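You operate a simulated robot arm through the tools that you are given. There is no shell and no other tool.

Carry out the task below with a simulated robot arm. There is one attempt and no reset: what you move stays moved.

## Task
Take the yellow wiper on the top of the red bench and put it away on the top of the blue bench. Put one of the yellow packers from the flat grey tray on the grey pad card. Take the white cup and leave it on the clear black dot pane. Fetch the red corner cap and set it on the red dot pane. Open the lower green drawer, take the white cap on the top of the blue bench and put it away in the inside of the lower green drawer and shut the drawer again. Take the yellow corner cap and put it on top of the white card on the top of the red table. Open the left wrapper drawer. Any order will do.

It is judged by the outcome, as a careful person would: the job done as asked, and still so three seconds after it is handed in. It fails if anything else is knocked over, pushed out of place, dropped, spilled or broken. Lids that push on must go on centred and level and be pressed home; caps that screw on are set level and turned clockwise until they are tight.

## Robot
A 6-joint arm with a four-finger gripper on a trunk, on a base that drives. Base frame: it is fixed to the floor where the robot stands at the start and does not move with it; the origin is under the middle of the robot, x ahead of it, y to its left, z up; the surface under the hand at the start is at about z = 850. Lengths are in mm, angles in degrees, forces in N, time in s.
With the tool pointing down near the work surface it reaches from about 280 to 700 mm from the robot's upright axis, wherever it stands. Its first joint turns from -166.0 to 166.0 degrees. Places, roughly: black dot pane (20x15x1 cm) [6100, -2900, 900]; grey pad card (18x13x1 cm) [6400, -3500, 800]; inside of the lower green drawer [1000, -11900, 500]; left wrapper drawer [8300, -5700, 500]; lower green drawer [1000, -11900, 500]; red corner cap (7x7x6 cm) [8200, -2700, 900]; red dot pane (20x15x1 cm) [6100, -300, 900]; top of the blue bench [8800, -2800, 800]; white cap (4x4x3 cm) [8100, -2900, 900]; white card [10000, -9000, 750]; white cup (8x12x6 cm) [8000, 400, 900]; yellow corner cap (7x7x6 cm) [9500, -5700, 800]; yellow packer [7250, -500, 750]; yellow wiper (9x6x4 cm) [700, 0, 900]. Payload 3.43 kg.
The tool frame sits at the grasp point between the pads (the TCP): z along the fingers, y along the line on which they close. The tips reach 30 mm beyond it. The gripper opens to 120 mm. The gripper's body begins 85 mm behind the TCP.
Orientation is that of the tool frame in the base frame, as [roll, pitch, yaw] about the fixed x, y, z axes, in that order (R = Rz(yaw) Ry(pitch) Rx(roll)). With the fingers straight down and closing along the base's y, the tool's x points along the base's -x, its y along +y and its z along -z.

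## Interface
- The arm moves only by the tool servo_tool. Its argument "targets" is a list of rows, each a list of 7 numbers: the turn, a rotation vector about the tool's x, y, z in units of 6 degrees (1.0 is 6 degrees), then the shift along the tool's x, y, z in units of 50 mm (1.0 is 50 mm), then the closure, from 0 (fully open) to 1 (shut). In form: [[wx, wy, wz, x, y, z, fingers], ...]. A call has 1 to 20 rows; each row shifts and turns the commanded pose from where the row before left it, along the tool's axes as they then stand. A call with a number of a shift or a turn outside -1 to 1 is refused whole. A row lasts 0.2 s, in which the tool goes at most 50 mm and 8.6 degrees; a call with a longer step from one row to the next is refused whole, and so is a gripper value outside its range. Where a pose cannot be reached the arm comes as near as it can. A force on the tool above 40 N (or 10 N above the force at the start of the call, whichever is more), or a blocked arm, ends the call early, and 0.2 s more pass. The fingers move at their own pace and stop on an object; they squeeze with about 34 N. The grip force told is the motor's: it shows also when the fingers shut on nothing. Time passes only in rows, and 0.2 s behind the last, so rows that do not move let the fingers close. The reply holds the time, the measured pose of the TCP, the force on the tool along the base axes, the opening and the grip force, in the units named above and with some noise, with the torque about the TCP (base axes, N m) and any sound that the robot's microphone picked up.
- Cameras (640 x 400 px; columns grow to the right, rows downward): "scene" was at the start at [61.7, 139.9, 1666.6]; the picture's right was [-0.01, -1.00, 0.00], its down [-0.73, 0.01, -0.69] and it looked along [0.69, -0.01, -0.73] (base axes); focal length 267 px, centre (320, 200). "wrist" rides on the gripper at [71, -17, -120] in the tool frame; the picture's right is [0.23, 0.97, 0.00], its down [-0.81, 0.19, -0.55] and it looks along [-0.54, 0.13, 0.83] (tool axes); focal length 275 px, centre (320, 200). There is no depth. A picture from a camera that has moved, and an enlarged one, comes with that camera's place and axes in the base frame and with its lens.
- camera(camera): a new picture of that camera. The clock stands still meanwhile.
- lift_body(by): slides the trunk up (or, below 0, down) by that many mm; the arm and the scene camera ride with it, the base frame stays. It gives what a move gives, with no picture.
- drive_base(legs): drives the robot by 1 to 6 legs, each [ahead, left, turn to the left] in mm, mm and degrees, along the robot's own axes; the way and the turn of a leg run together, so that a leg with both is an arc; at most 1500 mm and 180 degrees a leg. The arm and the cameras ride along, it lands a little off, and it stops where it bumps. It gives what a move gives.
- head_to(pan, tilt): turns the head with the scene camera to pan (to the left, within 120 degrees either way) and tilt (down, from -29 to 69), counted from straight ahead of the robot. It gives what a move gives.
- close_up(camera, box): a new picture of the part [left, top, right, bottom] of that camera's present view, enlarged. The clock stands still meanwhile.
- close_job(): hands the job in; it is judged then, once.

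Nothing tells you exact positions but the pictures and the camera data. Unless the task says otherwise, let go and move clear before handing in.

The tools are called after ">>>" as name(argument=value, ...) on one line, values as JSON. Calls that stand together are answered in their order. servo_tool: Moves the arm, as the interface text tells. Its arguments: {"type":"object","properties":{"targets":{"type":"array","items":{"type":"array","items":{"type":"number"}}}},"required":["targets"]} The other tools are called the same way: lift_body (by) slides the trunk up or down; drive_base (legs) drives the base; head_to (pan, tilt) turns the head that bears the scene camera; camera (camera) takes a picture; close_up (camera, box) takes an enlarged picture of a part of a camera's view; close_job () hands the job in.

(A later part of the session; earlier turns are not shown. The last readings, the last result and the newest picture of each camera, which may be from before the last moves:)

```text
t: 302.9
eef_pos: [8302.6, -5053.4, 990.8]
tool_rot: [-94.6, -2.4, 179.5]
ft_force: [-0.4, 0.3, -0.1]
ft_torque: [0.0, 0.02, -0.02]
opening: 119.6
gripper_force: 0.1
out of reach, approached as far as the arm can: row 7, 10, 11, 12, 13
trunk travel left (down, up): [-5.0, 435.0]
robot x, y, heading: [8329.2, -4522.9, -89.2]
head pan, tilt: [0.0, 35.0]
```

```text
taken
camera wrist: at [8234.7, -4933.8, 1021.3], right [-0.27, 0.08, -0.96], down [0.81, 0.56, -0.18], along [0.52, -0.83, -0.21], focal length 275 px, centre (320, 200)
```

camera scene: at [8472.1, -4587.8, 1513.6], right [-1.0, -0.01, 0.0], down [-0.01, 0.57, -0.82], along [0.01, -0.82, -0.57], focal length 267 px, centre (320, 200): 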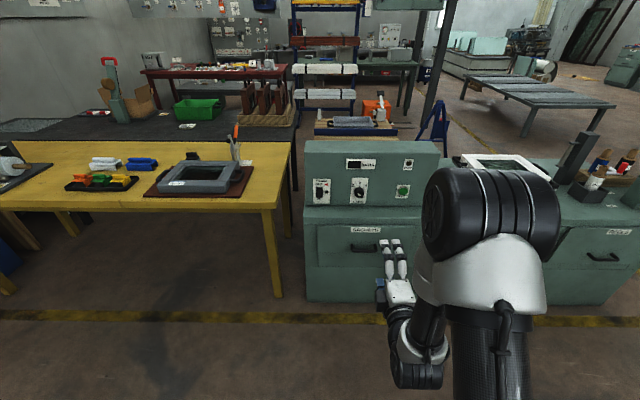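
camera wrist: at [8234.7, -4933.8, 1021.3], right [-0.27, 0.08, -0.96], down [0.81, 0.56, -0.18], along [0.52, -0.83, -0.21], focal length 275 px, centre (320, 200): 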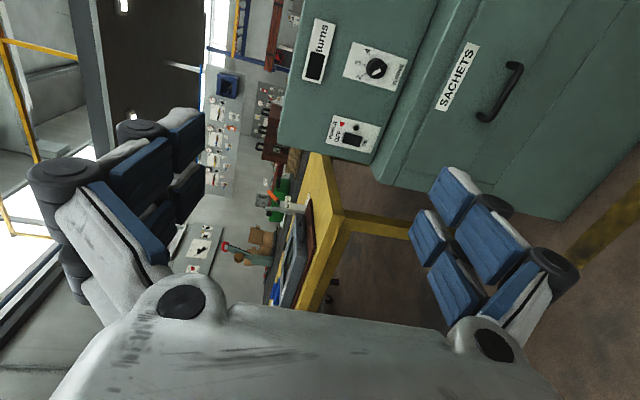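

The tool now points forward. I'll lower it towards the handle height in free space and check reach.

>>> servo_tool(targets=[[0, 0, 0, 0, 0.9, 0, 0], [0, 0, 0, 0, 0.9, 0, 0], [0, 0, 0, 0, 0.9, 0, 0], [0, 0, 0, 0, 0.9, 0, 0], [0, 0, 0, 0, 0.9, 0, 0], [0, 0, 0, 0, 0.9, 0, 0], [0, 0, 0, 0, 0.9, 0, 0], [0, 0, 0, 0, 0.9, 0, 0], [0, 0, 0, 0, 0.9, 0, 0], [0, 0, 0, 0, 0.9, 0, 0], [0, 0, 0, 0, 0.5, 0, 0]])

>>> camera(camera="scene")

>>> camera(camera="wrist")

>>> close_up(camera="scene", box=[310, 210, 410, 280])

```text
t: 305.3
eef_pos: [8287.2, -5019.1, 553.8]
tool_rot: [-94.8, -2.4, 179.5]
ft_force: [-0.6, -1.1, -0.8]
ft_torque: [0.01, 0.01, 0.0]
opening: 120.2
gripper_force: 0.2
out of reach, approached as far as the arm can: row 10, 11
trunk travel left (down, up): [-5.0, 435.0]
robot x, y, heading: [8330.5, -4522.5, -89.3]
head pan, tilt: [0.0, 35.0]
```

```text
taken
camera scene: at [8472.1, -4587.6, 1513.6], right [-1.0, -0.01, 0.0], down [-0.01, 0.57, -0.82], along [0.01, -0.82, -0.57], focal length 267 px, centre (320, 200)
```

scene: 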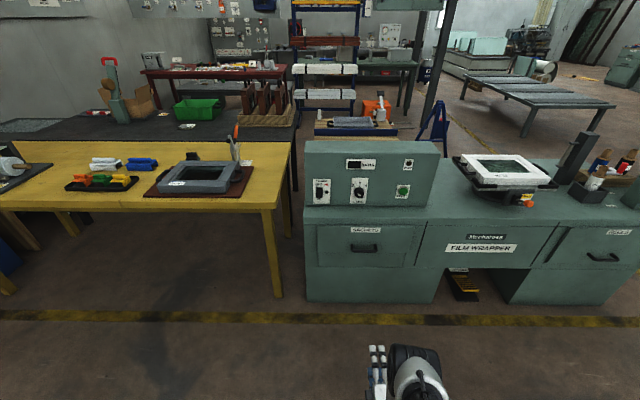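

```text
taken
camera wrist: at [8218.3, -4898.7, 584.5], right [-0.27, 0.08, -0.96], down [0.81, 0.56, -0.18], along [0.52, -0.82, -0.22], focal length 275 px, centre (320, 200)
```

wrist: 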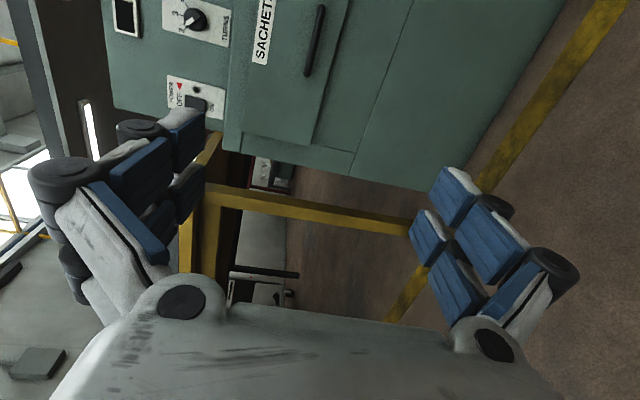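

```text
5.71 times, centred on (360, 245) of scene
camera zoom: at [8472.1, -4587.6, 1513.6], right [-1.0, -0.01, 0.0], down [-0.01, 0.57, -0.82], along [0.01, -0.82, -0.57], focal length 1524 px, centre (91, -57)
```

zoom: 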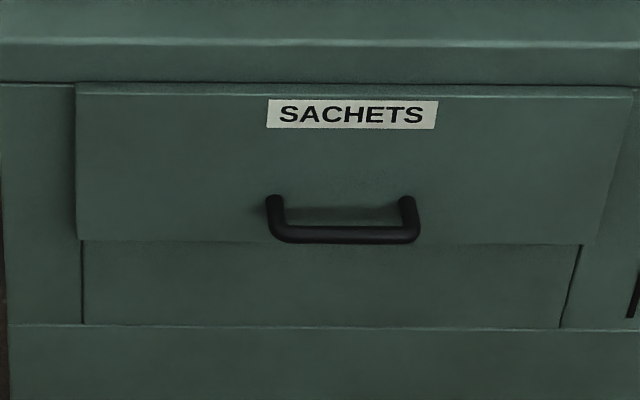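

Reach at this height is marginal when level, so I'll tilt the tool about 25° downward, which lifts the wrist, and then come down to handle height.

>>> servo_tool(targets=[[-1, 0, 0, 0, 0, 0, 0.2], [-1, 0, 0, 0, 0, 0, 0.3], [-1, 0, 0, 0, 0, 0, 0.4], [-1, 0, 0, 0, 0, 0, 0.4]])

>>> camera(camera="wrist")

```text
t: 306.3
eef_pos: [8286.2, -5018.6, 554.7]
tool_rot: [-118.8, -2.3, 179.5]
ft_force: [-0.2, -0.5, -0.2]
ft_torque: [-0.02, 0.02, -0.03]
opening: 71.9
gripper_force: 0.1
trunk travel left (down, up): [-5.0, 435.0]
robot x, y, heading: [8329.5, -4521.6, -89.2]
head pan, tilt: [0.0, 35.0]
```

```text
taken
camera wrist: at [8219.0, -4919.4, 631.1], right [-0.26, 0.47, -0.84], down [0.82, 0.57, 0.06], along [0.51, -0.67, -0.53], focal length 275 px, centre (320, 200)
```

wrist: 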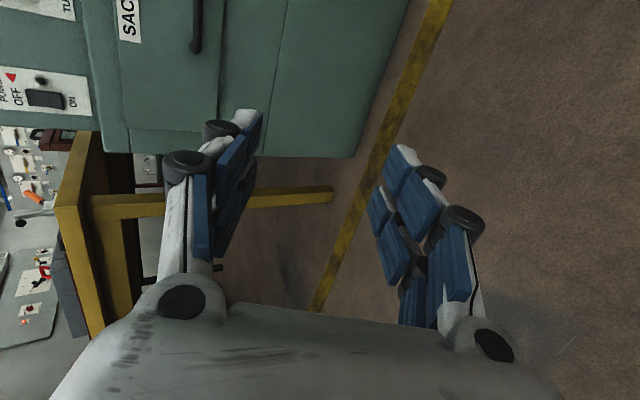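

I'll drive forward so the hand stops about 60 mm short of the handle.

>>> drive_base(legs=[[480, -25, -0.8]])

>>> camera(camera="wrist")

>>> head_to(pan=0, tilt=60)

>>> camera(camera="scene")

```text
t: 309.1
eef_pos: [8249.4, -5486.9, 553.8]
tool_rot: [-118.8, -2.4, 178.2]
ft_force: [0.2, 0.0, -0.6]
ft_torque: [-0.02, 0.0, -0.01]
opening: 72.1
gripper_force: 0.1
trunk travel left (down, up): [-5.0, 435.0]
robot x, y, heading: [8304.6, -4996.0, -90.7]
head pan, tilt: [0.0, 35.0]
```

```text
taken
camera wrist: at [8184.2, -5386.6, 631.0], right [-0.25, 0.48, -0.84], down [0.83, 0.55, 0.06], along [0.49, -0.69, -0.53], focal length 275 px, centre (320, 200)
```

wrist: 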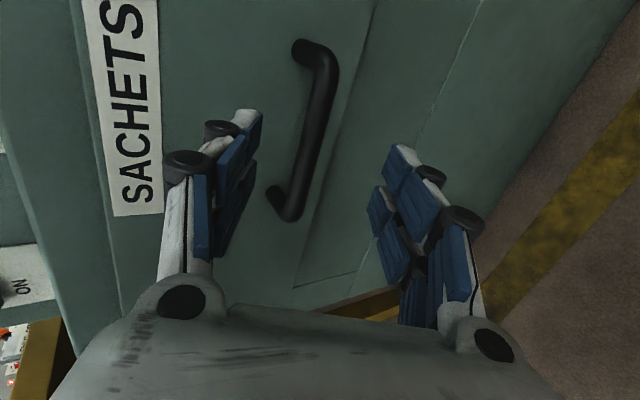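

```text
t: 310.0
eef_pos: [8251.0, -5487.3, 555.5]
tool_rot: [-118.7, -2.3, 178.3]
ft_force: [-0.2, 0.0, -0.2]
ft_torque: [-0.01, 0.0, 0.0]
opening: 72.2
gripper_force: 0.1
trunk travel left (down, up): [-5.0, 435.0]
robot x, y, heading: [8303.2, -4989.2, -90.7]
head pan, tilt: [0.0, 60.0]
```

```text
taken
camera scene: at [8445.4, -5039.4, 1479.4], right [-1.0, 0.01, 0.0], down [0.01, 0.87, -0.5], along [-0.01, -0.5, -0.87], focal length 267 px, centre (320, 200)
```

scene: 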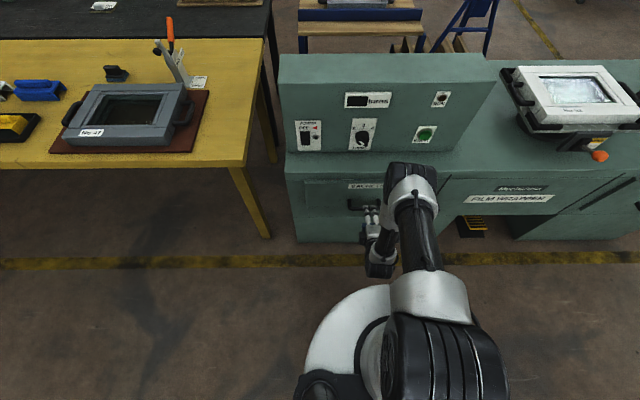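

The bar is right along the tool's axis about 105 mm ahead. I'll advance with the fingers open around it.

>>> servo_tool(targets=[[0, 0, 0, -0.1, 0, 0.6, 0.4], [0, 0, 0, -0.1, 0, 0.6, 0.4], [0, 0, 0, 0, 0, 0.3, 0.4]])

>>> camera(camera="wrist")

>>> close_up(camera="scene", box=[320, 170, 420, 280])

```text
t: 310.8
eef_pos: [8255.9, -5553.3, 517.2]
tool_rot: [-118.7, -2.2, 178.1]
ft_force: [-0.6, 4.0, 3.0]
ft_torque: [-0.22, 0.01, -0.02]
opening: 78.2
gripper_force: 2.4
trunk travel left (down, up): [-5.0, 435.0]
robot x, y, heading: [8301.7, -4987.6, -90.8]
head pan, tilt: [0.0, 60.0]
```

```text
taken
camera wrist: at [8190.7, -5453.4, 594.4], right [-0.25, 0.48, -0.84], down [0.83, 0.55, 0.06], along [0.49, -0.69, -0.53], focal length 275 px, centre (320, 200)
```

wrist: 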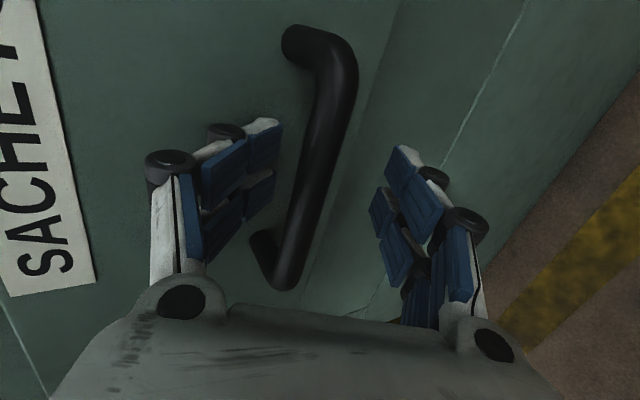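

```text
3.64 times, centred on (370, 225) of scene
camera zoom: at [8445.4, -5039.9, 1479.3], right [-1.0, 0.01, 0.0], down [0.01, 0.87, -0.5], along [-0.01, -0.5, -0.87], focal length 970 px, centre (138, 109)
```

zoom: 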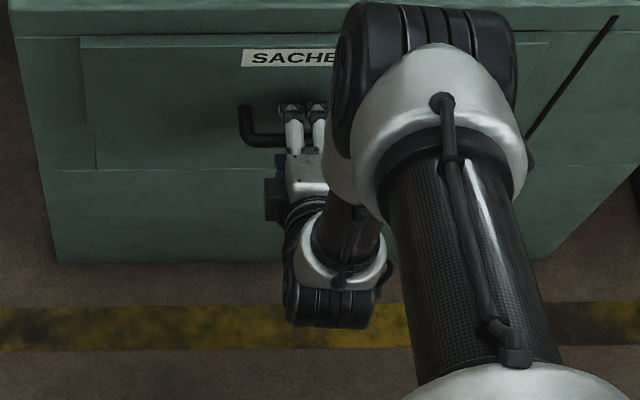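

One fingertip just grazes the panel; the bar is between the fingers, about 8 mm ahead of the grasp point. I'll ease back slightly, centre and close on it.

>>> servo_tool(targets=[[0, 0, 0, 0, -0.1, -0.06, 0.45], [0, 0, 0, 0, 0, 0, 0.6], [0, 0, 0, 0, 0, 0, 0.8], [0, 0, 0, 0, 0, 0, 1.0], [0, 0, 0, 0, 0, 0, 1.0], [0, 0, 0, 0, 0, 0, 1.0], [0, 0, 0, 0, 0, 0, 1.0]])

>>> camera(camera="wrist")

```text
t: 312.4
eef_pos: [8255.7, -5553.9, 524.0]
tool_rot: [-118.4, -2.3, 178.1]
ft_force: [-0.3, -0.9, 6.1]
ft_torque: [-0.12, -0.77, -0.16]
opening: 15.2
gripper_force: 41.9
trunk travel left (down, up): [-5.0, 435.0]
robot x, y, heading: [8306.4, -4992.1, -91.0]
head pan, tilt: [0.0, 60.0]
```

```text
taken
camera wrist: at [8190.9, -5452.7, 601.0], right [-0.25, 0.47, -0.84], down [0.83, 0.55, 0.06], along [0.49, -0.69, -0.53], focal length 275 px, centre (320, 200)
```

wrist: 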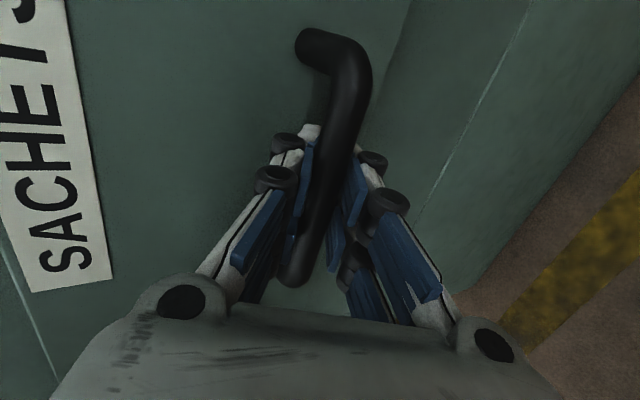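

The bar is gripped. I'll pull the drawer straight out with the arm.

>>> servo_tool(targets=[[0, 0, 0, 0.01, 0.1, -0.18, 1], [0, 0, 0, 0.01, 0.19, -0.35, 1], [0, 0, 0, 0.013, 0.19, -0.35, 1], [0, 0, 0, 0.013, 0.19, -0.35, 1], [0, 0, 0, 0.013, 0.19, -0.35, 1]])

>>> camera(camera="scene")

```text
t: 313.6
eef_pos: [8255.8, -5462.1, 522.6]
tool_rot: [-118.6, -2.4, 178.3]
ft_force: [7.0, 1.0, 17.0]
ft_torque: [0.2, -0.31, -0.92]
opening: 15.1
gripper_force: 44.5
trunk travel left (down, up): [-5.0, 435.0]
robot x, y, heading: [8303.0, -4994.4, -90.6]
head pan, tilt: [0.0, 60.0]
```

```text
taken
camera scene: at [8445.9, -5038.1, 1479.4], right [-1.0, 0.01, 0.0], down [0.01, 0.87, -0.5], along [-0.01, -0.5, -0.87], focal length 267 px, centre (320, 200)
```

scene: 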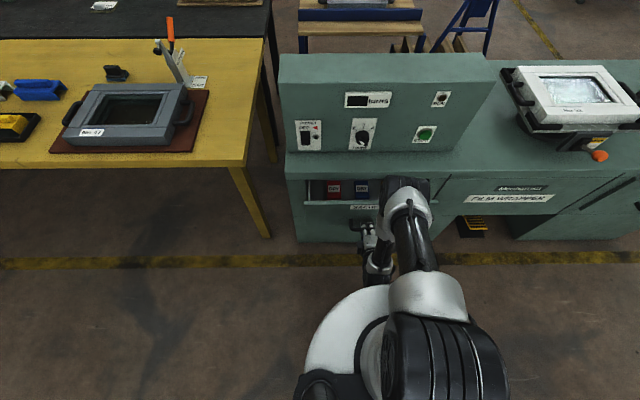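

The drawer is sliding out. I'll continue pulling.

>>> servo_tool(targets=[[0, 0, 0, 0, 0.17, -0.36, 1], [0, 0, 0, 0, 0.19, -0.35, 1], [0, 0, 0, 0.01, 0.19, -0.35, 1], [0, 0, 0, 0.01, 0.19, -0.35, 1], [0, 0, 0, 0.01, 0.19, -0.35, 1], [0, 0, 0, 0.01, 0.19, -0.35, 1]])

>>> camera(camera="scene")

```text
t: 314.6
eef_pos: [8256.6, -5401.8, 524.1]
tool_rot: [-118.0, -2.5, 178.5]
ft_force: [0.3, 1.5, -14.5]
ft_torque: [-0.08, -0.69, -0.35]
opening: 15.5
gripper_force: 44.0
trunk travel left (down, up): [-5.0, 435.0]
robot x, y, heading: [8302.7, -4994.9, -90.6]
head pan, tilt: [0.0, 60.0]
stopped in row 4: the force on the tool passed its limit at 53 N (the readings are from after the stop); the commanded pose is now the measured one
```

```text
taken
camera scene: at [8445.4, -5039.2, 1479.1], right [-1.0, 0.01, 0.0], down [0.01, 0.87, -0.5], along [-0.01, -0.5, -0.87], focal length 267 px, centre (320, 200)
```

scene: 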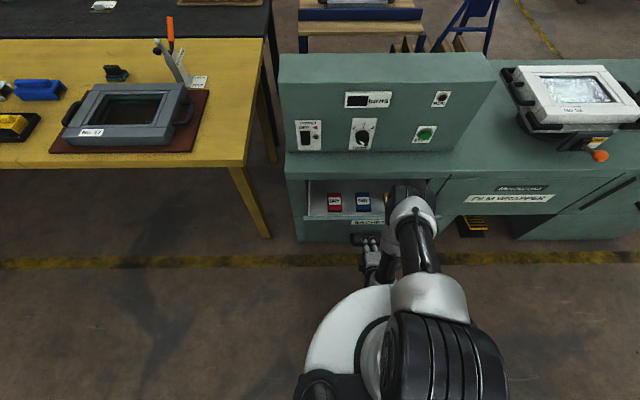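

The drawer is out about 150 mm and the force rose. I'll try a gentle further pull to see whether this is its end stop.

>>> servo_tool(targets=[[0, 0, 0, 0, 0.06, -0.09, 1], [0, 0, 0, 0, 0.1, -0.18, 1], [0, 0, 0, 0, 0.1, -0.18, 1], [0, 0, 0, 0, 0.1, -0.18, 1]])

```text
t: 315.1
eef_pos: [8257.3, -5401.3, 525.4]
tool_rot: [-117.8, -2.6, 178.7]
ft_force: [1.6, 0.7, -15.3]
ft_torque: [-0.01, -0.68, -0.35]
opening: 15.5
gripper_force: 43.7
trunk travel left (down, up): [-5.0, 435.0]
robot x, y, heading: [8307.1, -4988.9, -90.4]
head pan, tilt: [0.0, 60.0]
stopped in row 2: the force on the tool passed its limit at 46 N (the readings are from after the stop); the commanded pose is now the measured one
```

>>> servo_tool(targets=[[0, 0, 0, 0, 0.04, 0.02, 1], [0, 0, 0, 0, 0, 0, 1]])

>>> servo_tool(targets=[[0, 0, 0, 0, 0.048, -0.088, 1], [0, 0, 0, 0, 0.048, -0.088, 1], [0, 0, 0, 0, 0.048, -0.088, 1]])

>>> close_up(camera="scene", box=[270, 140, 440, 260])

```text
t: 315.7
eef_pos: [8256.9, -5401.4, 523.4]
tool_rot: [-117.3, -2.7, 178.8]
ft_force: [7.8, 1.6, 6.1]
ft_torque: [0.0, -0.45, -1.0]
opening: 15.7
gripper_force: 44.0
trunk travel left (down, up): [-5.0, 435.0]
robot x, y, heading: [8303.8, -4993.8, -91.0]
head pan, tilt: [0.0, 60.0]
```

```text
t: 316.5
eef_pos: [8255.5, -5400.9, 524.5]
tool_rot: [-116.6, -2.8, 179.1]
ft_force: [1.9, 1.4, -14.3]
ft_torque: [0.0, -0.89, -0.29]
opening: 15.7
gripper_force: 44.3
trunk travel left (down, up): [-5.0, 435.0]
robot x, y, heading: [8308.1, -4992.8, -90.4]
head pan, tilt: [0.0, 60.0]
stopped in row 3: the force on the tool passed its limit at 45 N (the readings are from after the stop); the commanded pose is now the measured one
```

```text
3.33 times, centred on (355, 200) of scene
camera zoom: at [8445.9, -5039.4, 1479.3], right [-1.0, 0.01, 0.0], down [0.01, 0.87, -0.5], along [-0.01, -0.5, -0.87], focal length 889 px, centre (203, 200)
```

zoom: 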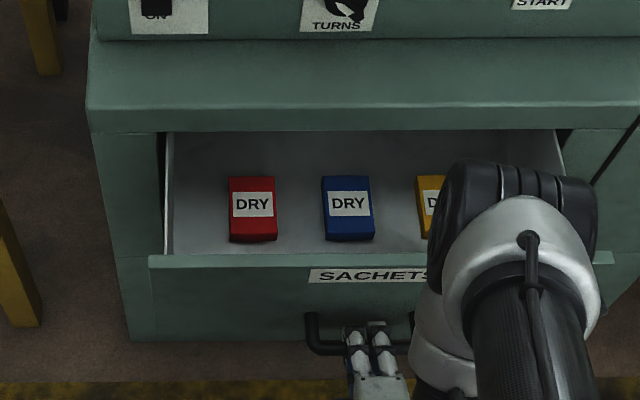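

The drawer stops firmly at about 150 mm of travel, with its contents visible, so it is fully open. I'll let go and back the hand away along its axis.

>>> servo_tool(targets=[[0, 0, 0, 0, 0, 0, 0.85], [0, 0, 0, 0, 0, 0, 0.7], [0, 0, 0, 0, 0, 0, 0.65], [0, 0, 0, 0, 0, 0, 0.65], [0, 0, 0, 0, 0, -0.3, 0.65], [0, 0, 0, 0, 0, -0.6, 0.65], [0, 0, 0, 0, 0, -0.6, 0.65]])

>>> camera(camera="wrist")

>>> camera(camera="scene")

```text
t: 317.9
eef_pos: [8246.9, -5409.8, 550.1]
tool_rot: [-110.2, -4.7, 179.2]
ft_force: [-3.9, 1.5, -29.7]
ft_torque: [-0.02, -0.75, 0.27]
opening: 56.8
gripper_force: 13.2
trunk travel left (down, up): [-5.0, 435.0]
robot x, y, heading: [8306.8, -4993.6, -90.8]
head pan, tilt: [0.0, 60.0]
stopped in row 7: the force on the tool passed its limit at 55 N (the readings are from after the stop); the commanded pose is now the measured one
```

```text
taken
camera wrist: at [8181.1, -5301.5, 614.4], right [-0.3, 0.34, -0.89], down [0.82, 0.57, -0.06], along [0.49, -0.74, -0.45], focal length 275 px, centre (320, 200)
```

wrist: 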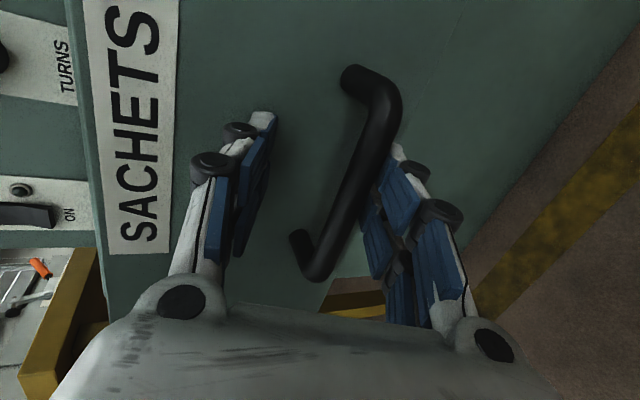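

```text
taken
camera scene: at [8445.6, -5040.3, 1479.0], right [-1.0, 0.01, 0.0], down [0.01, 0.87, -0.5], along [0.0, -0.5, -0.87], focal length 267 px, centre (320, 200)
```

scene: 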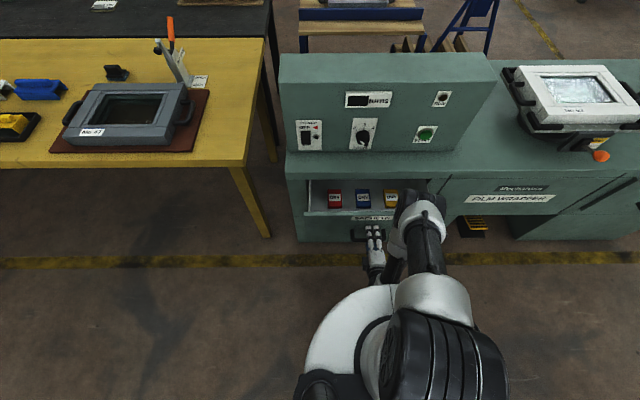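

The arm itself ran out of room to retract and rode up, so a finger is bearing on the bar. I'll lower the hand to free it, then back off with the base instead.

>>> servo_tool(targets=[[0, 0, 0, 0, 0.14, 0.05, 0.65], [0, 0, 0, 0, 0.14, 0.05, 0.6], [0, 0, 0, 0, 0, 0, 0.55]])

>>> camera(camera="wrist")

```text
t: 318.8
eef_pos: [8245.0, -5411.6, 538.7]
tool_rot: [-109.7, -4.8, 179.2]
ft_force: [0.0, -0.3, 0.1]
ft_torque: [0.01, -0.01, 0.01]
opening: 54.0
gripper_force: 0.1
trunk travel left (down, up): [-5.0, 435.0]
robot x, y, heading: [8304.1, -4991.6, -90.6]
head pan, tilt: [0.0, 60.0]
```

```text
taken
camera wrist: at [8179.5, -5301.5, 602.3], right [-0.3, 0.33, -0.89], down [0.82, 0.57, -0.06], along [0.49, -0.75, -0.44], focal length 275 px, centre (320, 200)
```

wrist: 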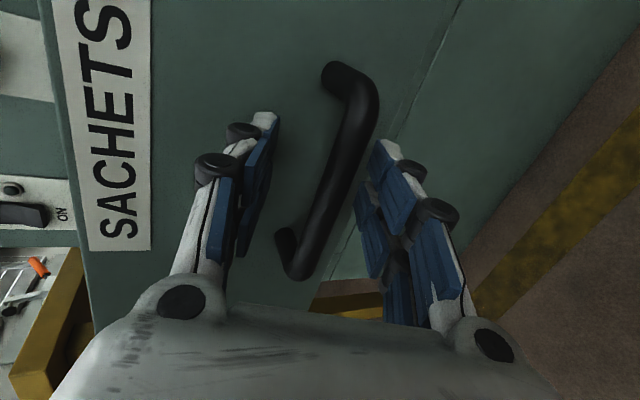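

The hand is free of the bar. Since the arm (not the drawer) may have been the limit, I'll back the base off 170 mm, re-grip with the arm extended, and try pulling with the base.

>>> drive_base(legs=[[-170, 0, 0.6]])

>>> camera(camera="wrist")

>>> camera(camera="scene")

>>> close_up(camera="scene", box=[270, 110, 440, 230])

```text
t: 320.2
eef_pos: [8248.7, -5242.3, 537.8]
tool_rot: [-109.8, -4.7, 179.6]
ft_force: [-0.1, -0.2, -0.9]
ft_torque: [0.0, 0.0, -0.01]
opening: 54.0
gripper_force: 0.1
trunk travel left (down, up): [-5.0, 435.0]
robot x, y, heading: [8309.7, -4819.7, -90.2]
head pan, tilt: [0.0, 60.0]
```

```text
taken
camera wrist: at [8182.7, -5133.8, 602.1], right [-0.3, 0.33, -0.89], down [0.81, 0.58, -0.06], along [0.5, -0.74, -0.45], focal length 275 px, centre (320, 200)
```

wrist: 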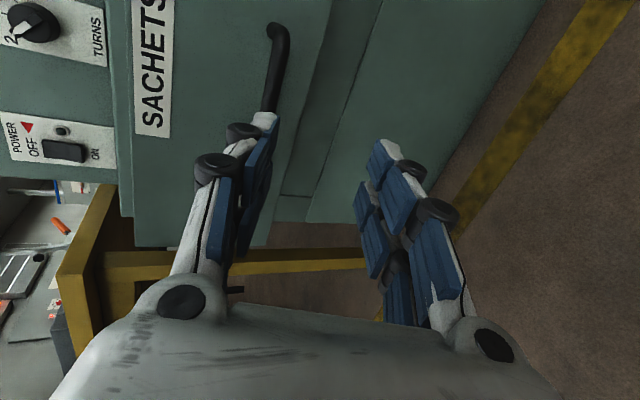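

```text
taken
camera scene: at [8447.6, -4869.4, 1479.3], right [-1.0, 0.0, 0.0], down [0.0, 0.87, -0.5], along [0.0, -0.5, -0.87], focal length 267 px, centre (320, 200)
```

scene: 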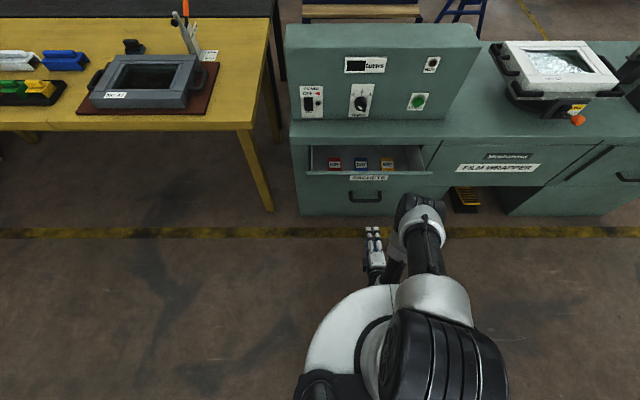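

```text
3.33 times, centred on (355, 170) of scene
camera zoom: at [8447.6, -4869.4, 1479.3], right [-1.0, 0.0, 0.0], down [0.0, 0.87, -0.5], along [0.0, -0.5, -0.87], focal length 889 px, centre (203, 300)
```

zoom: 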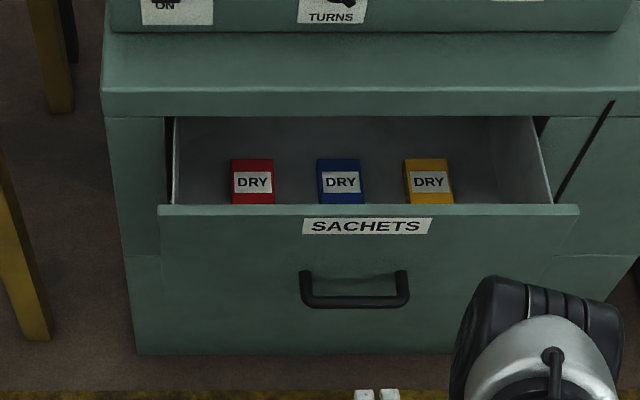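

The drawer stands about 150 mm open. I'll re-approach the bar (now near [8261, -5415, 517]) and test whether it pulls further.

>>> servo_tool(targets=[[0, 0, 0, -0.12, -0.36, 0.5, 0.5], [0, 0, 0, -0.12, -0.37, 0.5, 0.5], [0, 0, 0, 0, 0, 0.7, 0.5], [0, 0, 0, 0, 0, 0.8, 0.5]])

>>> camera(camera="wrist")

```text
t: 321.2
eef_pos: [8257.9, -5372.1, 529.5]
tool_rot: [-109.9, -4.8, 179.7]
ft_force: [0.3, 0.4, 0.3]
ft_torque: [-0.01, -0.01, -0.01]
opening: 60.0
gripper_force: 0.1
trunk travel left (down, up): [-5.0, 435.0]
robot x, y, heading: [8305.0, -4824.7, -90.4]
head pan, tilt: [0.0, 60.0]
```

```text
taken
camera wrist: at [8191.5, -5264.0, 593.1], right [-0.3, 0.33, -0.89], down [0.81, 0.58, -0.06], along [0.5, -0.74, -0.45], focal length 275 px, centre (320, 200)
```

wrist: 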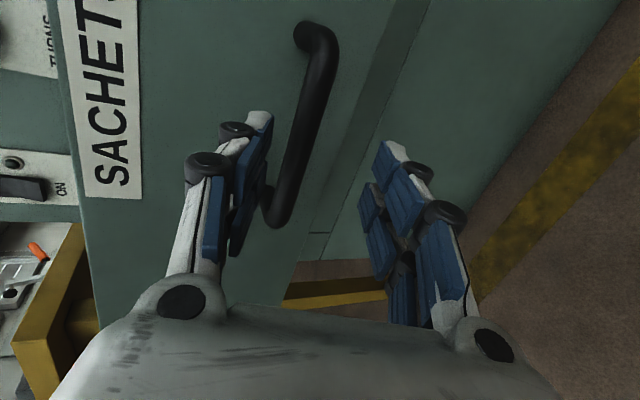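

>>> servo_tool(targets=[[0, 0, 0, 0, -0.04, 0.4, 0.5], [0, 0, 0, 0, 0, 0.36, 0.5], [0, 0, 0, 0, 0, 0, 0.7], [0, 0, 0, 0, 0, 0, 0.9], [0, 0, 0, 0, 0, 0, 1], [0, 0, 0, 0, 0, 0, 1], [0, 0, 0, 0, 0, 0, 1]])

>>> camera(camera="wrist")

```text
t: 322.8
eef_pos: [8257.8, -5417.3, 527.8]
tool_rot: [-108.1, -4.6, 179.6]
ft_force: [2.9, -2.1, 10.2]
ft_torque: [0.03, -1.69, -0.38]
opening: 17.2
gripper_force: 33.2
trunk travel left (down, up): [-5.0, 435.0]
robot x, y, heading: [8306.9, -4825.6, -90.1]
head pan, tilt: [0.0, 60.0]
stopped in row 7: the force on the tool passed its limit at 42 N (the readings are from after the stop); the commanded pose is now the measured one
```

```text
taken
camera wrist: at [8191.8, -5307.0, 588.3], right [-0.3, 0.31, -0.9], down [0.81, 0.58, -0.08], along [0.5, -0.76, -0.42], focal length 275 px, centre (320, 200)
```

wrist: 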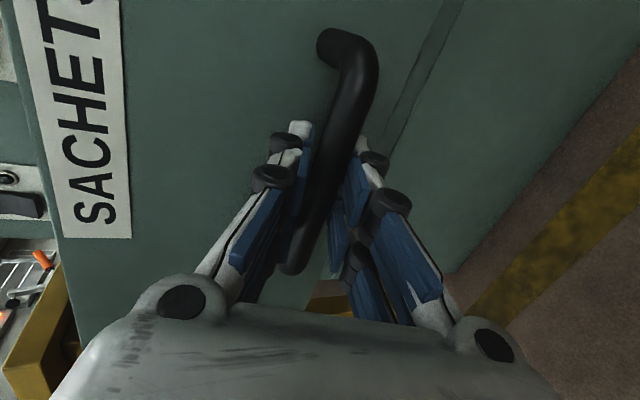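

>>> servo_tool(targets=[[0, 0, 0, 0, 0.047, -0.143, 1], [0, 0, 0, 0, 0.093, -0.285, 1], [0, 0, 0, 0, 0.093, -0.285, 1], [0, 0, 0, 0, 0.093, -0.285, 1]])

>>> camera(camera="scene")

```text
t: 323.8
eef_pos: [8257.7, -5361.4, 526.2]
tool_rot: [-108.4, -4.8, 179.6]
ft_force: [1.5, -0.8, 19.1]
ft_torque: [-0.02, -1.39, -0.71]
opening: 18.3
gripper_force: 44.8
trunk travel left (down, up): [-5.0, 435.0]
robot x, y, heading: [8309.3, -4824.3, -90.1]
head pan, tilt: [0.0, 60.0]
```

```text
taken
camera scene: at [8447.6, -4867.8, 1479.4], right [-1.0, 0.0, 0.0], down [0.0, 0.87, -0.5], along [0.0, -0.5, -0.87], focal length 267 px, centre (320, 200)
```

scene: 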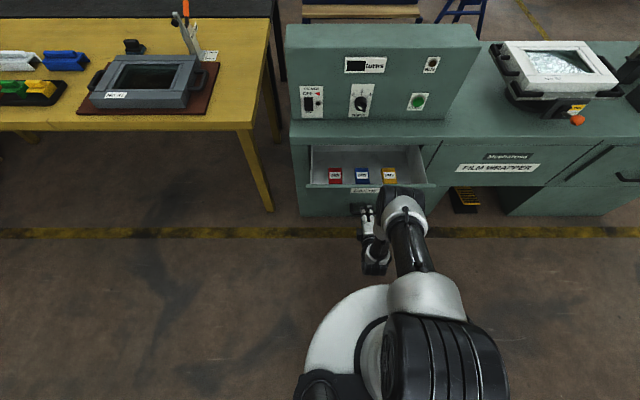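

It does pull out further. I'll continue, easing the vertical load.

>>> servo_tool(targets=[[0, 0, 0, 0, 0.06, -0.29, 1], [0, 0, 0, 0, 0.093, -0.285, 1], [0, 0, 0, 0, 0.093, -0.285, 1], [0, 0, 0, 0, 0.093, -0.285, 1], [0, 0, 0, 0, 0.093, -0.285, 1], [0, 0, 0, 0, 0.093, -0.285, 1]])

>>> camera(camera="scene")

```text
t: 325.1
eef_pos: [8258.1, -5282.1, 526.3]
tool_rot: [-109.0, -4.6, 179.5]
ft_force: [-1.0, -10.7, -17.1]
ft_torque: [-0.06, -1.55, -0.23]
opening: 17.8
gripper_force: 44.4
trunk travel left (down, up): [-5.0, 435.0]
robot x, y, heading: [8307.8, -4825.6, -90.0]
head pan, tilt: [0.0, 60.0]
stopped in row 6: the force on the tool passed its limit at 53 N (the readings are from after the stop); the commanded pose is now the measured one
```

```text
taken
camera scene: at [8447.1, -4871.5, 1479.1], right [-1.0, 0.0, 0.0], down [0.0, 0.87, -0.5], along [0.0, -0.5, -0.87], focal length 267 px, centre (320, 200)
```

scene: 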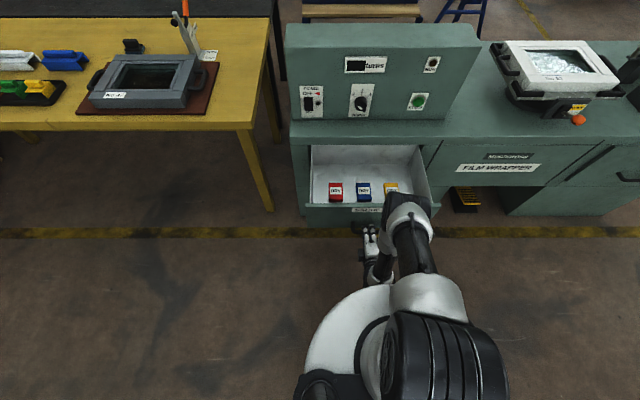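

The drawer is now about 280 mm out and has reached its stop. I'll relax, open the fingers and back off with the base.

>>> servo_tool(targets=[[0, 0, 0, 0, 0.03, 0.02, 1], [0, 0, 0, 0, 0, 0, 0.85], [0, 0, 0, 0, 0, 0, 0.7], [0, 0, 0, 0, 0, 0, 0.6], [0, 0, 0, 0, 0, 0, 0.55], [0, 0, 0, 0, 0, 0, 0.55]])

>>> camera(camera="wrist")

```text
t: 326.5
eef_pos: [8258.4, -5282.1, 526.5]
tool_rot: [-108.6, -4.8, 179.5]
ft_force: [1.2, 1.6, 0.2]
ft_torque: [-0.03, 0.0, 0.05]
opening: 53.6
gripper_force: 0.1
trunk travel left (down, up): [-5.0, 435.0]
robot x, y, heading: [8303.4, -4825.2, -90.3]
head pan, tilt: [0.0, 60.0]
```

```text
taken
camera wrist: at [8192.2, -5172.9, 587.5], right [-0.3, 0.31, -0.9], down [0.81, 0.58, -0.07], along [0.5, -0.75, -0.43], focal length 275 px, centre (320, 200)
```

wrist: 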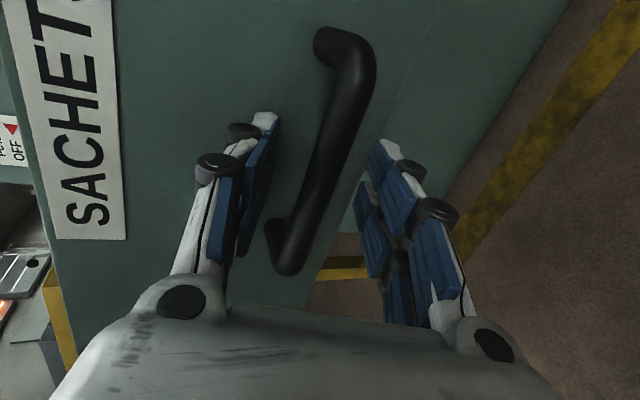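

>>> servo_tool(targets=[[0, 0, 0, 0, -0.12, -0.04, 0.52], [0, 0, 0, 0, 0, 0, 0.5], [0, 0, 0, 0, 0, 0, 0.5]])

>>> drive_base(legs=[[-300, 0, 0]])

>>> camera(camera="scene")

```text
t: 327.3
eef_pos: [8258.8, -5282.5, 532.6]
tool_rot: [-108.5, -4.8, 179.4]
ft_force: [-0.2, 0.9, 0.1]
ft_torque: [-0.02, -0.04, 0.01]
opening: 59.6
gripper_force: 0.1
trunk travel left (down, up): [-5.0, 435.0]
robot x, y, heading: [8302.8, -4821.7, -90.4]
head pan, tilt: [0.0, 60.0]
```

```text
t: 329.4
eef_pos: [8260.5, -4984.2, 532.5]
tool_rot: [-108.6, -4.7, 179.6]
ft_force: [-0.4, -0.6, 0.0]
ft_torque: [-0.02, 0.02, -0.05]
opening: 59.8
gripper_force: 0.1
trunk travel left (down, up): [-5.0, 435.0]
robot x, y, heading: [8305.1, -4523.0, -90.2]
head pan, tilt: [0.0, 60.0]
```

```text
taken
camera scene: at [8448.2, -4571.1, 1479.3], right [-1.0, 0.0, 0.0], down [0.0, 0.87, -0.5], along [0.0, -0.5, -0.87], focal length 267 px, centre (320, 200)
```

scene: 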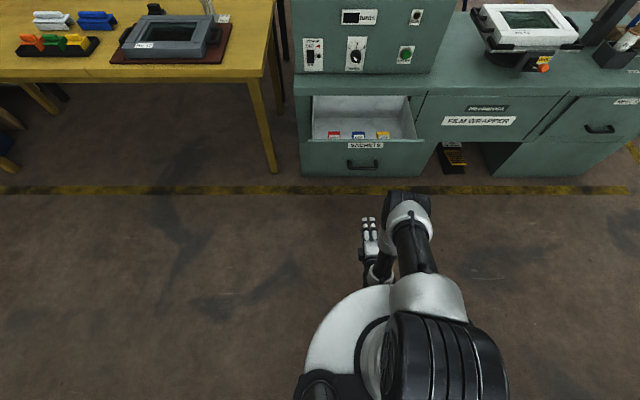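

The drawer stands open. I'll raise the arm, turn the tool back down and restore the trunk height.

>>> servo_tool(targets=[[0, 0, 0, 0, -0.84, -0.28, 0.3], [0, 0, 0, 0, -0.84, -0.28, 0.1], [0, 0, 0, 0, -0.84, -0.28, 0], [0, 0, 0, 0, -0.84, -0.28, 0], [0, 0, 0, 0, -0.84, -0.28, 0], [0, 0, 0, 0, -0.84, -0.28, 0], [0, 0, 0, 0, -0.84, -0.28, 0], [0, 0, 0, 0, -0.84, -0.28, 0]])

>>> servo_tool(targets=[[-1, 0, 0, 0, 0, 0, 0], [-1, 0, 0, 0, 0, 0, 0], [-1, 0, 0, 0, 0, 0, 0], [-1, 0, 0, 0, 0, 0, 0], [-1, 0, 0, 0, 0, 0, 0], [-1, 0, 0, 0, 0, 0, 0], [-1, 0, 0, 0, 0, 0, 0], [-1, 0, 0, 0, 0, 0, 0], [-1, 0, 0, 0, 0, 0, 0], [-1, 0, 0, 0, 0, 0, 0], [-1, 0, 0, 0, 0, 0, 0], [-0.9, 0, 0, 0, 0, 0, 0]])

>>> lift_body(by=170)

>>> camera(camera="scene")

```text
t: 331.2
eef_pos: [8287.1, -5011.7, 866.4]
tool_rot: [-108.5, -4.9, 179.6]
ft_force: [-0.3, 0.8, 0.8]
ft_torque: [-0.02, 0.03, -0.03]
opening: 119.8
gripper_force: 0.1
out of reach, approached as far as the arm can: row 7, 8
trunk travel left (down, up): [-5.0, 435.0]
robot x, y, heading: [8306.1, -4525.5, -89.9]
head pan, tilt: [0.0, 60.0]
```

```text
t: 333.8
eef_pos: [8288.3, -5016.5, 864.8]
tool_rot: [179.8, -4.9, 179.6]
ft_force: [0.1, -0.5, -0.4]
ft_torque: [-0.03, 0.02, 0.0]
opening: 120.1
gripper_force: 0.0
out of reach, approached as far as the arm can: row 1, 9, 10
trunk travel left (down, up): [-5.0, 435.0]
robot x, y, heading: [8305.3, -4525.9, -90.0]
head pan, tilt: [0.0, 60.0]
```

```text
t: 335.7
eef_pos: [8289.3, -5016.1, 1034.1]
tool_rot: [180.0, -4.8, 179.6]
ft_force: [-0.4, -0.2, 0.1]
ft_torque: [0.01, -0.01, 0.0]
opening: 120.0
gripper_force: 0.1
trunk travel left (down, up): [-175.0, 265.0]
robot x, y, heading: [8305.3, -4521.7, -90.0]
head pan, tilt: [0.0, 60.0]
```

```text
taken
camera scene: at [8448.2, -4571.2, 1649.2], right [-1.0, 0.0, 0.0], down [0.0, 0.87, -0.5], along [0.0, -0.5, -0.87], focal length 267 px, centre (320, 200)
```

scene: 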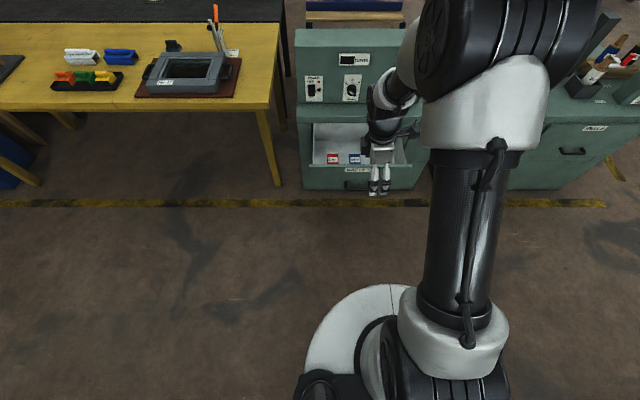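

Now for the yellow corner cap in the black tray at about [9477, -5732]. I'll level the tool, raise it and drive there.

>>> servo_tool(targets=[[0, -0.8, 0, 0, 0, 0, 0], [0, 0, 0, 0, 0.6, -0.7, 0], [0, 0, 0, 0, 0.6, -0.7, 0], [0, 0, 0, 0, 0.6, -0.7, 0]])

>>> drive_base(legs=[[0, 1160, 0], [600, 0, 0]])

>>> head_to(pan=0, tilt=50)

>>> camera(camera="scene")

>>> camera(camera="wrist")

```text
t: 336.7
eef_pos: [8290.8, -4925.5, 1141.2]
tool_rot: [180.0, 0.0, 179.6]
ft_force: [-0.7, 0.4, -0.2]
ft_torque: [-0.05, 0.01, 0.0]
opening: 120.1
gripper_force: 0.0
trunk travel left (down, up): [-175.0, 265.0]
robot x, y, heading: [8307.0, -4528.2, -90.0]
head pan, tilt: [0.0, 60.0]
```

```text
t: 345.5
eef_pos: [9404.7, -5540.0, 1141.0]
tool_rot: [179.9, 0.0, 178.7]
ft_force: [1.3, -1.2, -0.1]
ft_torque: [0.03, 0.0, 0.0]
opening: 119.7
gripper_force: 0.1
trunk travel left (down, up): [-175.0, 265.0]
robot x, y, heading: [9426.5, -5134.0, -91.0]
head pan, tilt: [0.0, 60.0]
```

```text
t: 346.2
eef_pos: [9404.6, -5538.6, 1140.2]
tool_rot: [-180.0, 0.0, 178.7]
ft_force: [-0.3, -0.2, -0.5]
ft_torque: [0.01, 0.02, 0.01]
opening: 119.8
gripper_force: 0.1
trunk travel left (down, up): [-175.0, 265.0]
robot x, y, heading: [9424.4, -5137.2, -91.1]
head pan, tilt: [0.0, 50.0]
```

```text
taken
camera scene: at [9567.5, -5195.8, 1661.8], right [-1.0, 0.02, 0.0], down [0.01, 0.77, -0.64], along [-0.01, -0.64, -0.77], focal length 267 px, centre (320, 200)
```

scene: 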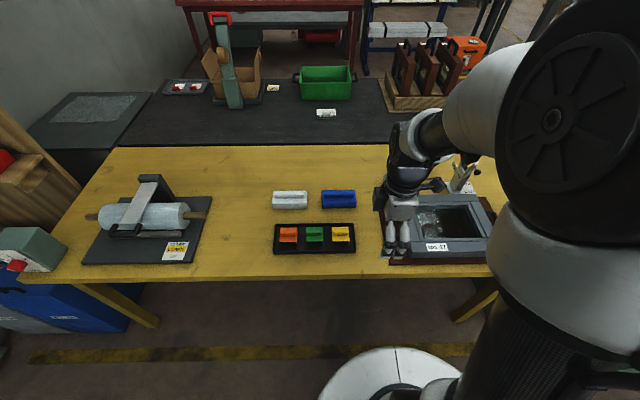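

```text
taken
camera wrist: at [9332.7, -5554.3, 1262.4], right [-0.21, 0.98, 0.0], down [0.82, 0.17, 0.55], along [0.54, 0.12, -0.83], focal length 275 px, centre (320, 200)
```

wrist: 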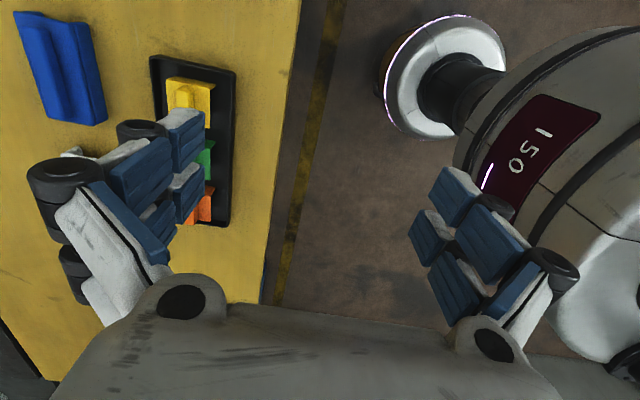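

>>> close_up(camera="scene", box=[265, 205, 365, 265])

>>> close_up(camera="wrist", box=[140, 40, 260, 140])

```text
6.40 times, centred on (315, 235) of scene
camera zoom: at [9567.5, -5195.8, 1661.8], right [-1.0, 0.02, 0.0], down [0.01, 0.77, -0.64], along [-0.01, -0.64, -0.77], focal length 1707 px, centre (352, -24)
```

zoom: 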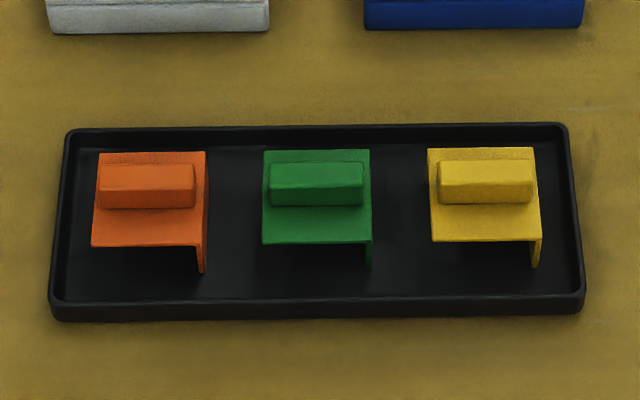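

```text
4.00 times, centred on (200, 90) of wrist
camera zoom: at [9332.7, -5554.3, 1262.4], right [-0.21, 0.98, 0.0], down [0.82, 0.17, 0.55], along [0.54, 0.12, -0.83], focal length 1101 px, centre (800, 640)
```

zoom: 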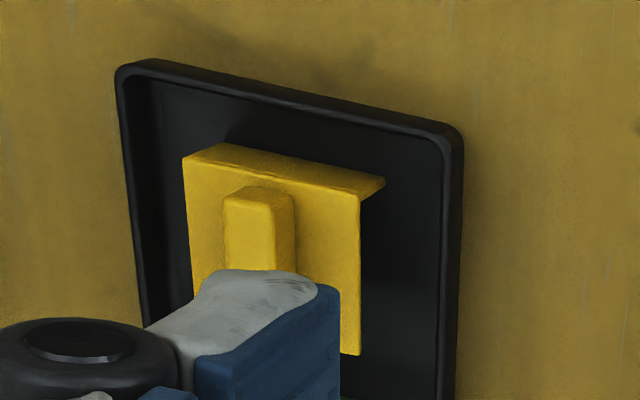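

The yellow cap's fin is at about [9484, -5719], top near z = 862 (the table here is about 800). I'll move above it and look.

>>> servo_tool(targets=[[0, 0, 0, -0.334, -0.714, 0.2, 0.2], [0, 0, 0, -0.334, -0.714, 0.2, 0.4], [0, 0, 0, -0.334, -0.714, 0.2, 0.5], [0, 0, 0, -0.334, -0.714, 0.2, 0.5], [0, 0, 0, -0.334, -0.714, 0.2, 0.5], [0, 0, 0, 0, 0, 0.8, 0.5], [0, 0, 0, 0, 0, 0.9, 0.5], [0, 0, 0, 0, 0, 0.9, 0.5]])

>>> camera(camera="wrist")

>>> close_up(camera="scene", box=[265, 185, 385, 265])

```text
t: 348.0
eef_pos: [9482.7, -5722.5, 960.1]
tool_rot: [180.0, 0.0, 178.8]
ft_force: [0.4, -0.7, 0.4]
ft_torque: [0.02, 0.0, -0.02]
opening: 60.0
gripper_force: 0.0
trunk travel left (down, up): [-175.0, 265.0]
robot x, y, heading: [9427.4, -5138.0, -90.9]
head pan, tilt: [0.0, 50.0]
```

```text
taken
camera wrist: at [9410.9, -5736.8, 1081.8], right [-0.21, 0.98, 0.0], down [0.82, 0.17, 0.55], along [0.54, 0.11, -0.83], focal length 275 px, centre (320, 200)
```

wrist: 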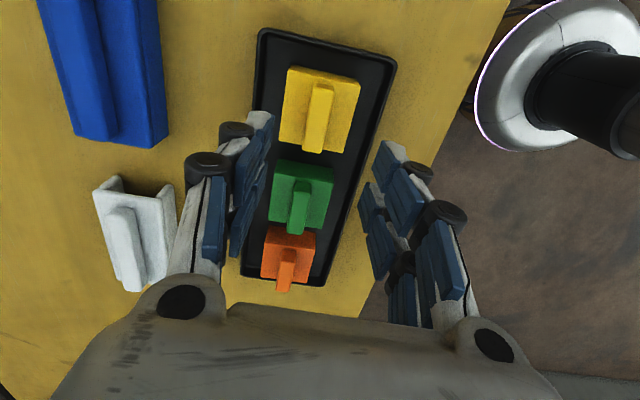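

```text
5.00 times, centred on (325, 225) of scene
camera zoom: at [9567.6, -5196.5, 1661.8], right [-1.0, 0.02, 0.0], down [0.01, 0.77, -0.64], along [-0.01, -0.64, -0.77], focal length 1334 px, centre (295, 75)
```

zoom: 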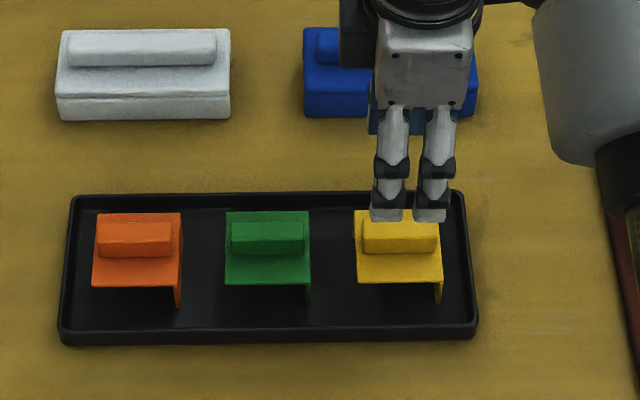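

>>> close_up(camera="wrist", box=[270, 55, 370, 165])

```text
3.64 times, centred on (320, 110) of wrist
camera zoom: at [9410.9, -5736.8, 1081.8], right [-0.21, 0.98, 0.0], down [0.82, 0.17, 0.55], along [0.54, 0.11, -0.83], focal length 1001 px, centre (320, 527)
```

zoom: 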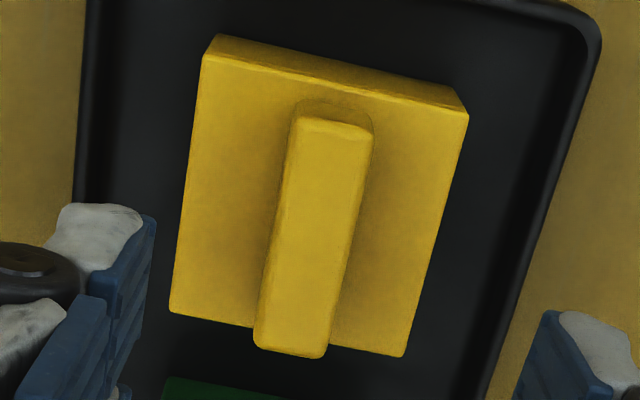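

Well aligned. I'll lower to just above the plate with the fingers straddling the fin, check, then grip.

>>> servo_tool(targets=[[0, 0, 0, 0.03, -0.03, 0.8, 0.5], [0, 0, 0, 0, 0, 0.6, 0.5], [0, 0, 0, 0, 0, 0.2, 0.5]])

>>> close_up(camera="scene", box=[305, 195, 385, 255])

>>> camera(camera="wrist")

```text
t: 348.8
eef_pos: [9481.5, -5719.7, 880.1]
tool_rot: [-180.0, 0.0, 178.7]
ft_force: [0.1, 0.3, -1.2]
ft_torque: [-0.02, -0.04, -0.01]
opening: 60.1
gripper_force: 0.2
trunk travel left (down, up): [-175.0, 265.0]
robot x, y, heading: [9428.9, -5134.9, -90.9]
head pan, tilt: [0.0, 50.0]
```

```text
6.67 times, centred on (345, 225) of scene
camera zoom: at [9567.5, -5196.0, 1661.9], right [-1.0, 0.02, 0.0], down [0.01, 0.77, -0.64], along [-0.01, -0.64, -0.77], focal length 1778 px, centre (153, 33)
```

zoom: 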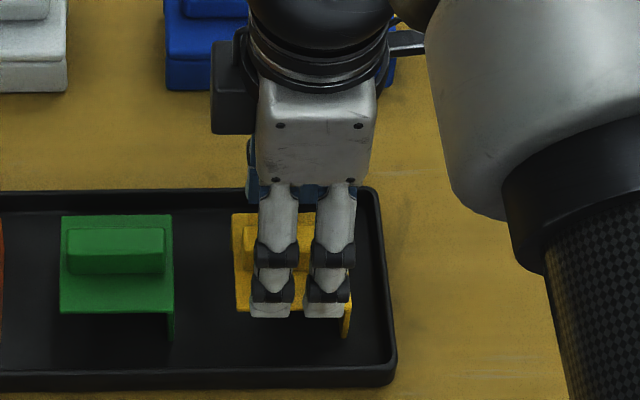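

```text
taken
camera wrist: at [9409.4, -5735.4, 1001.9], right [-0.21, 0.98, 0.0], down [0.82, 0.17, 0.55], along [0.54, 0.12, -0.83], focal length 275 px, centre (320, 200)
```

wrist: 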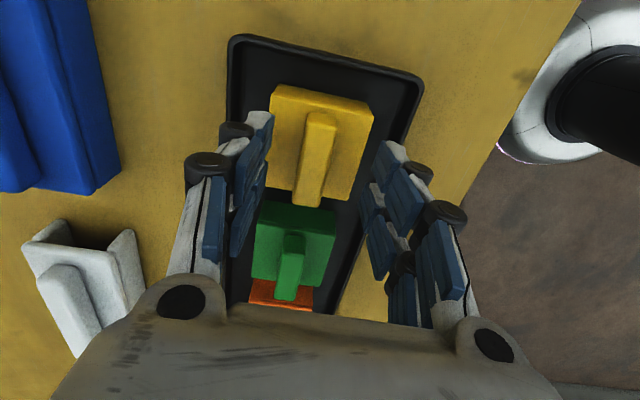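

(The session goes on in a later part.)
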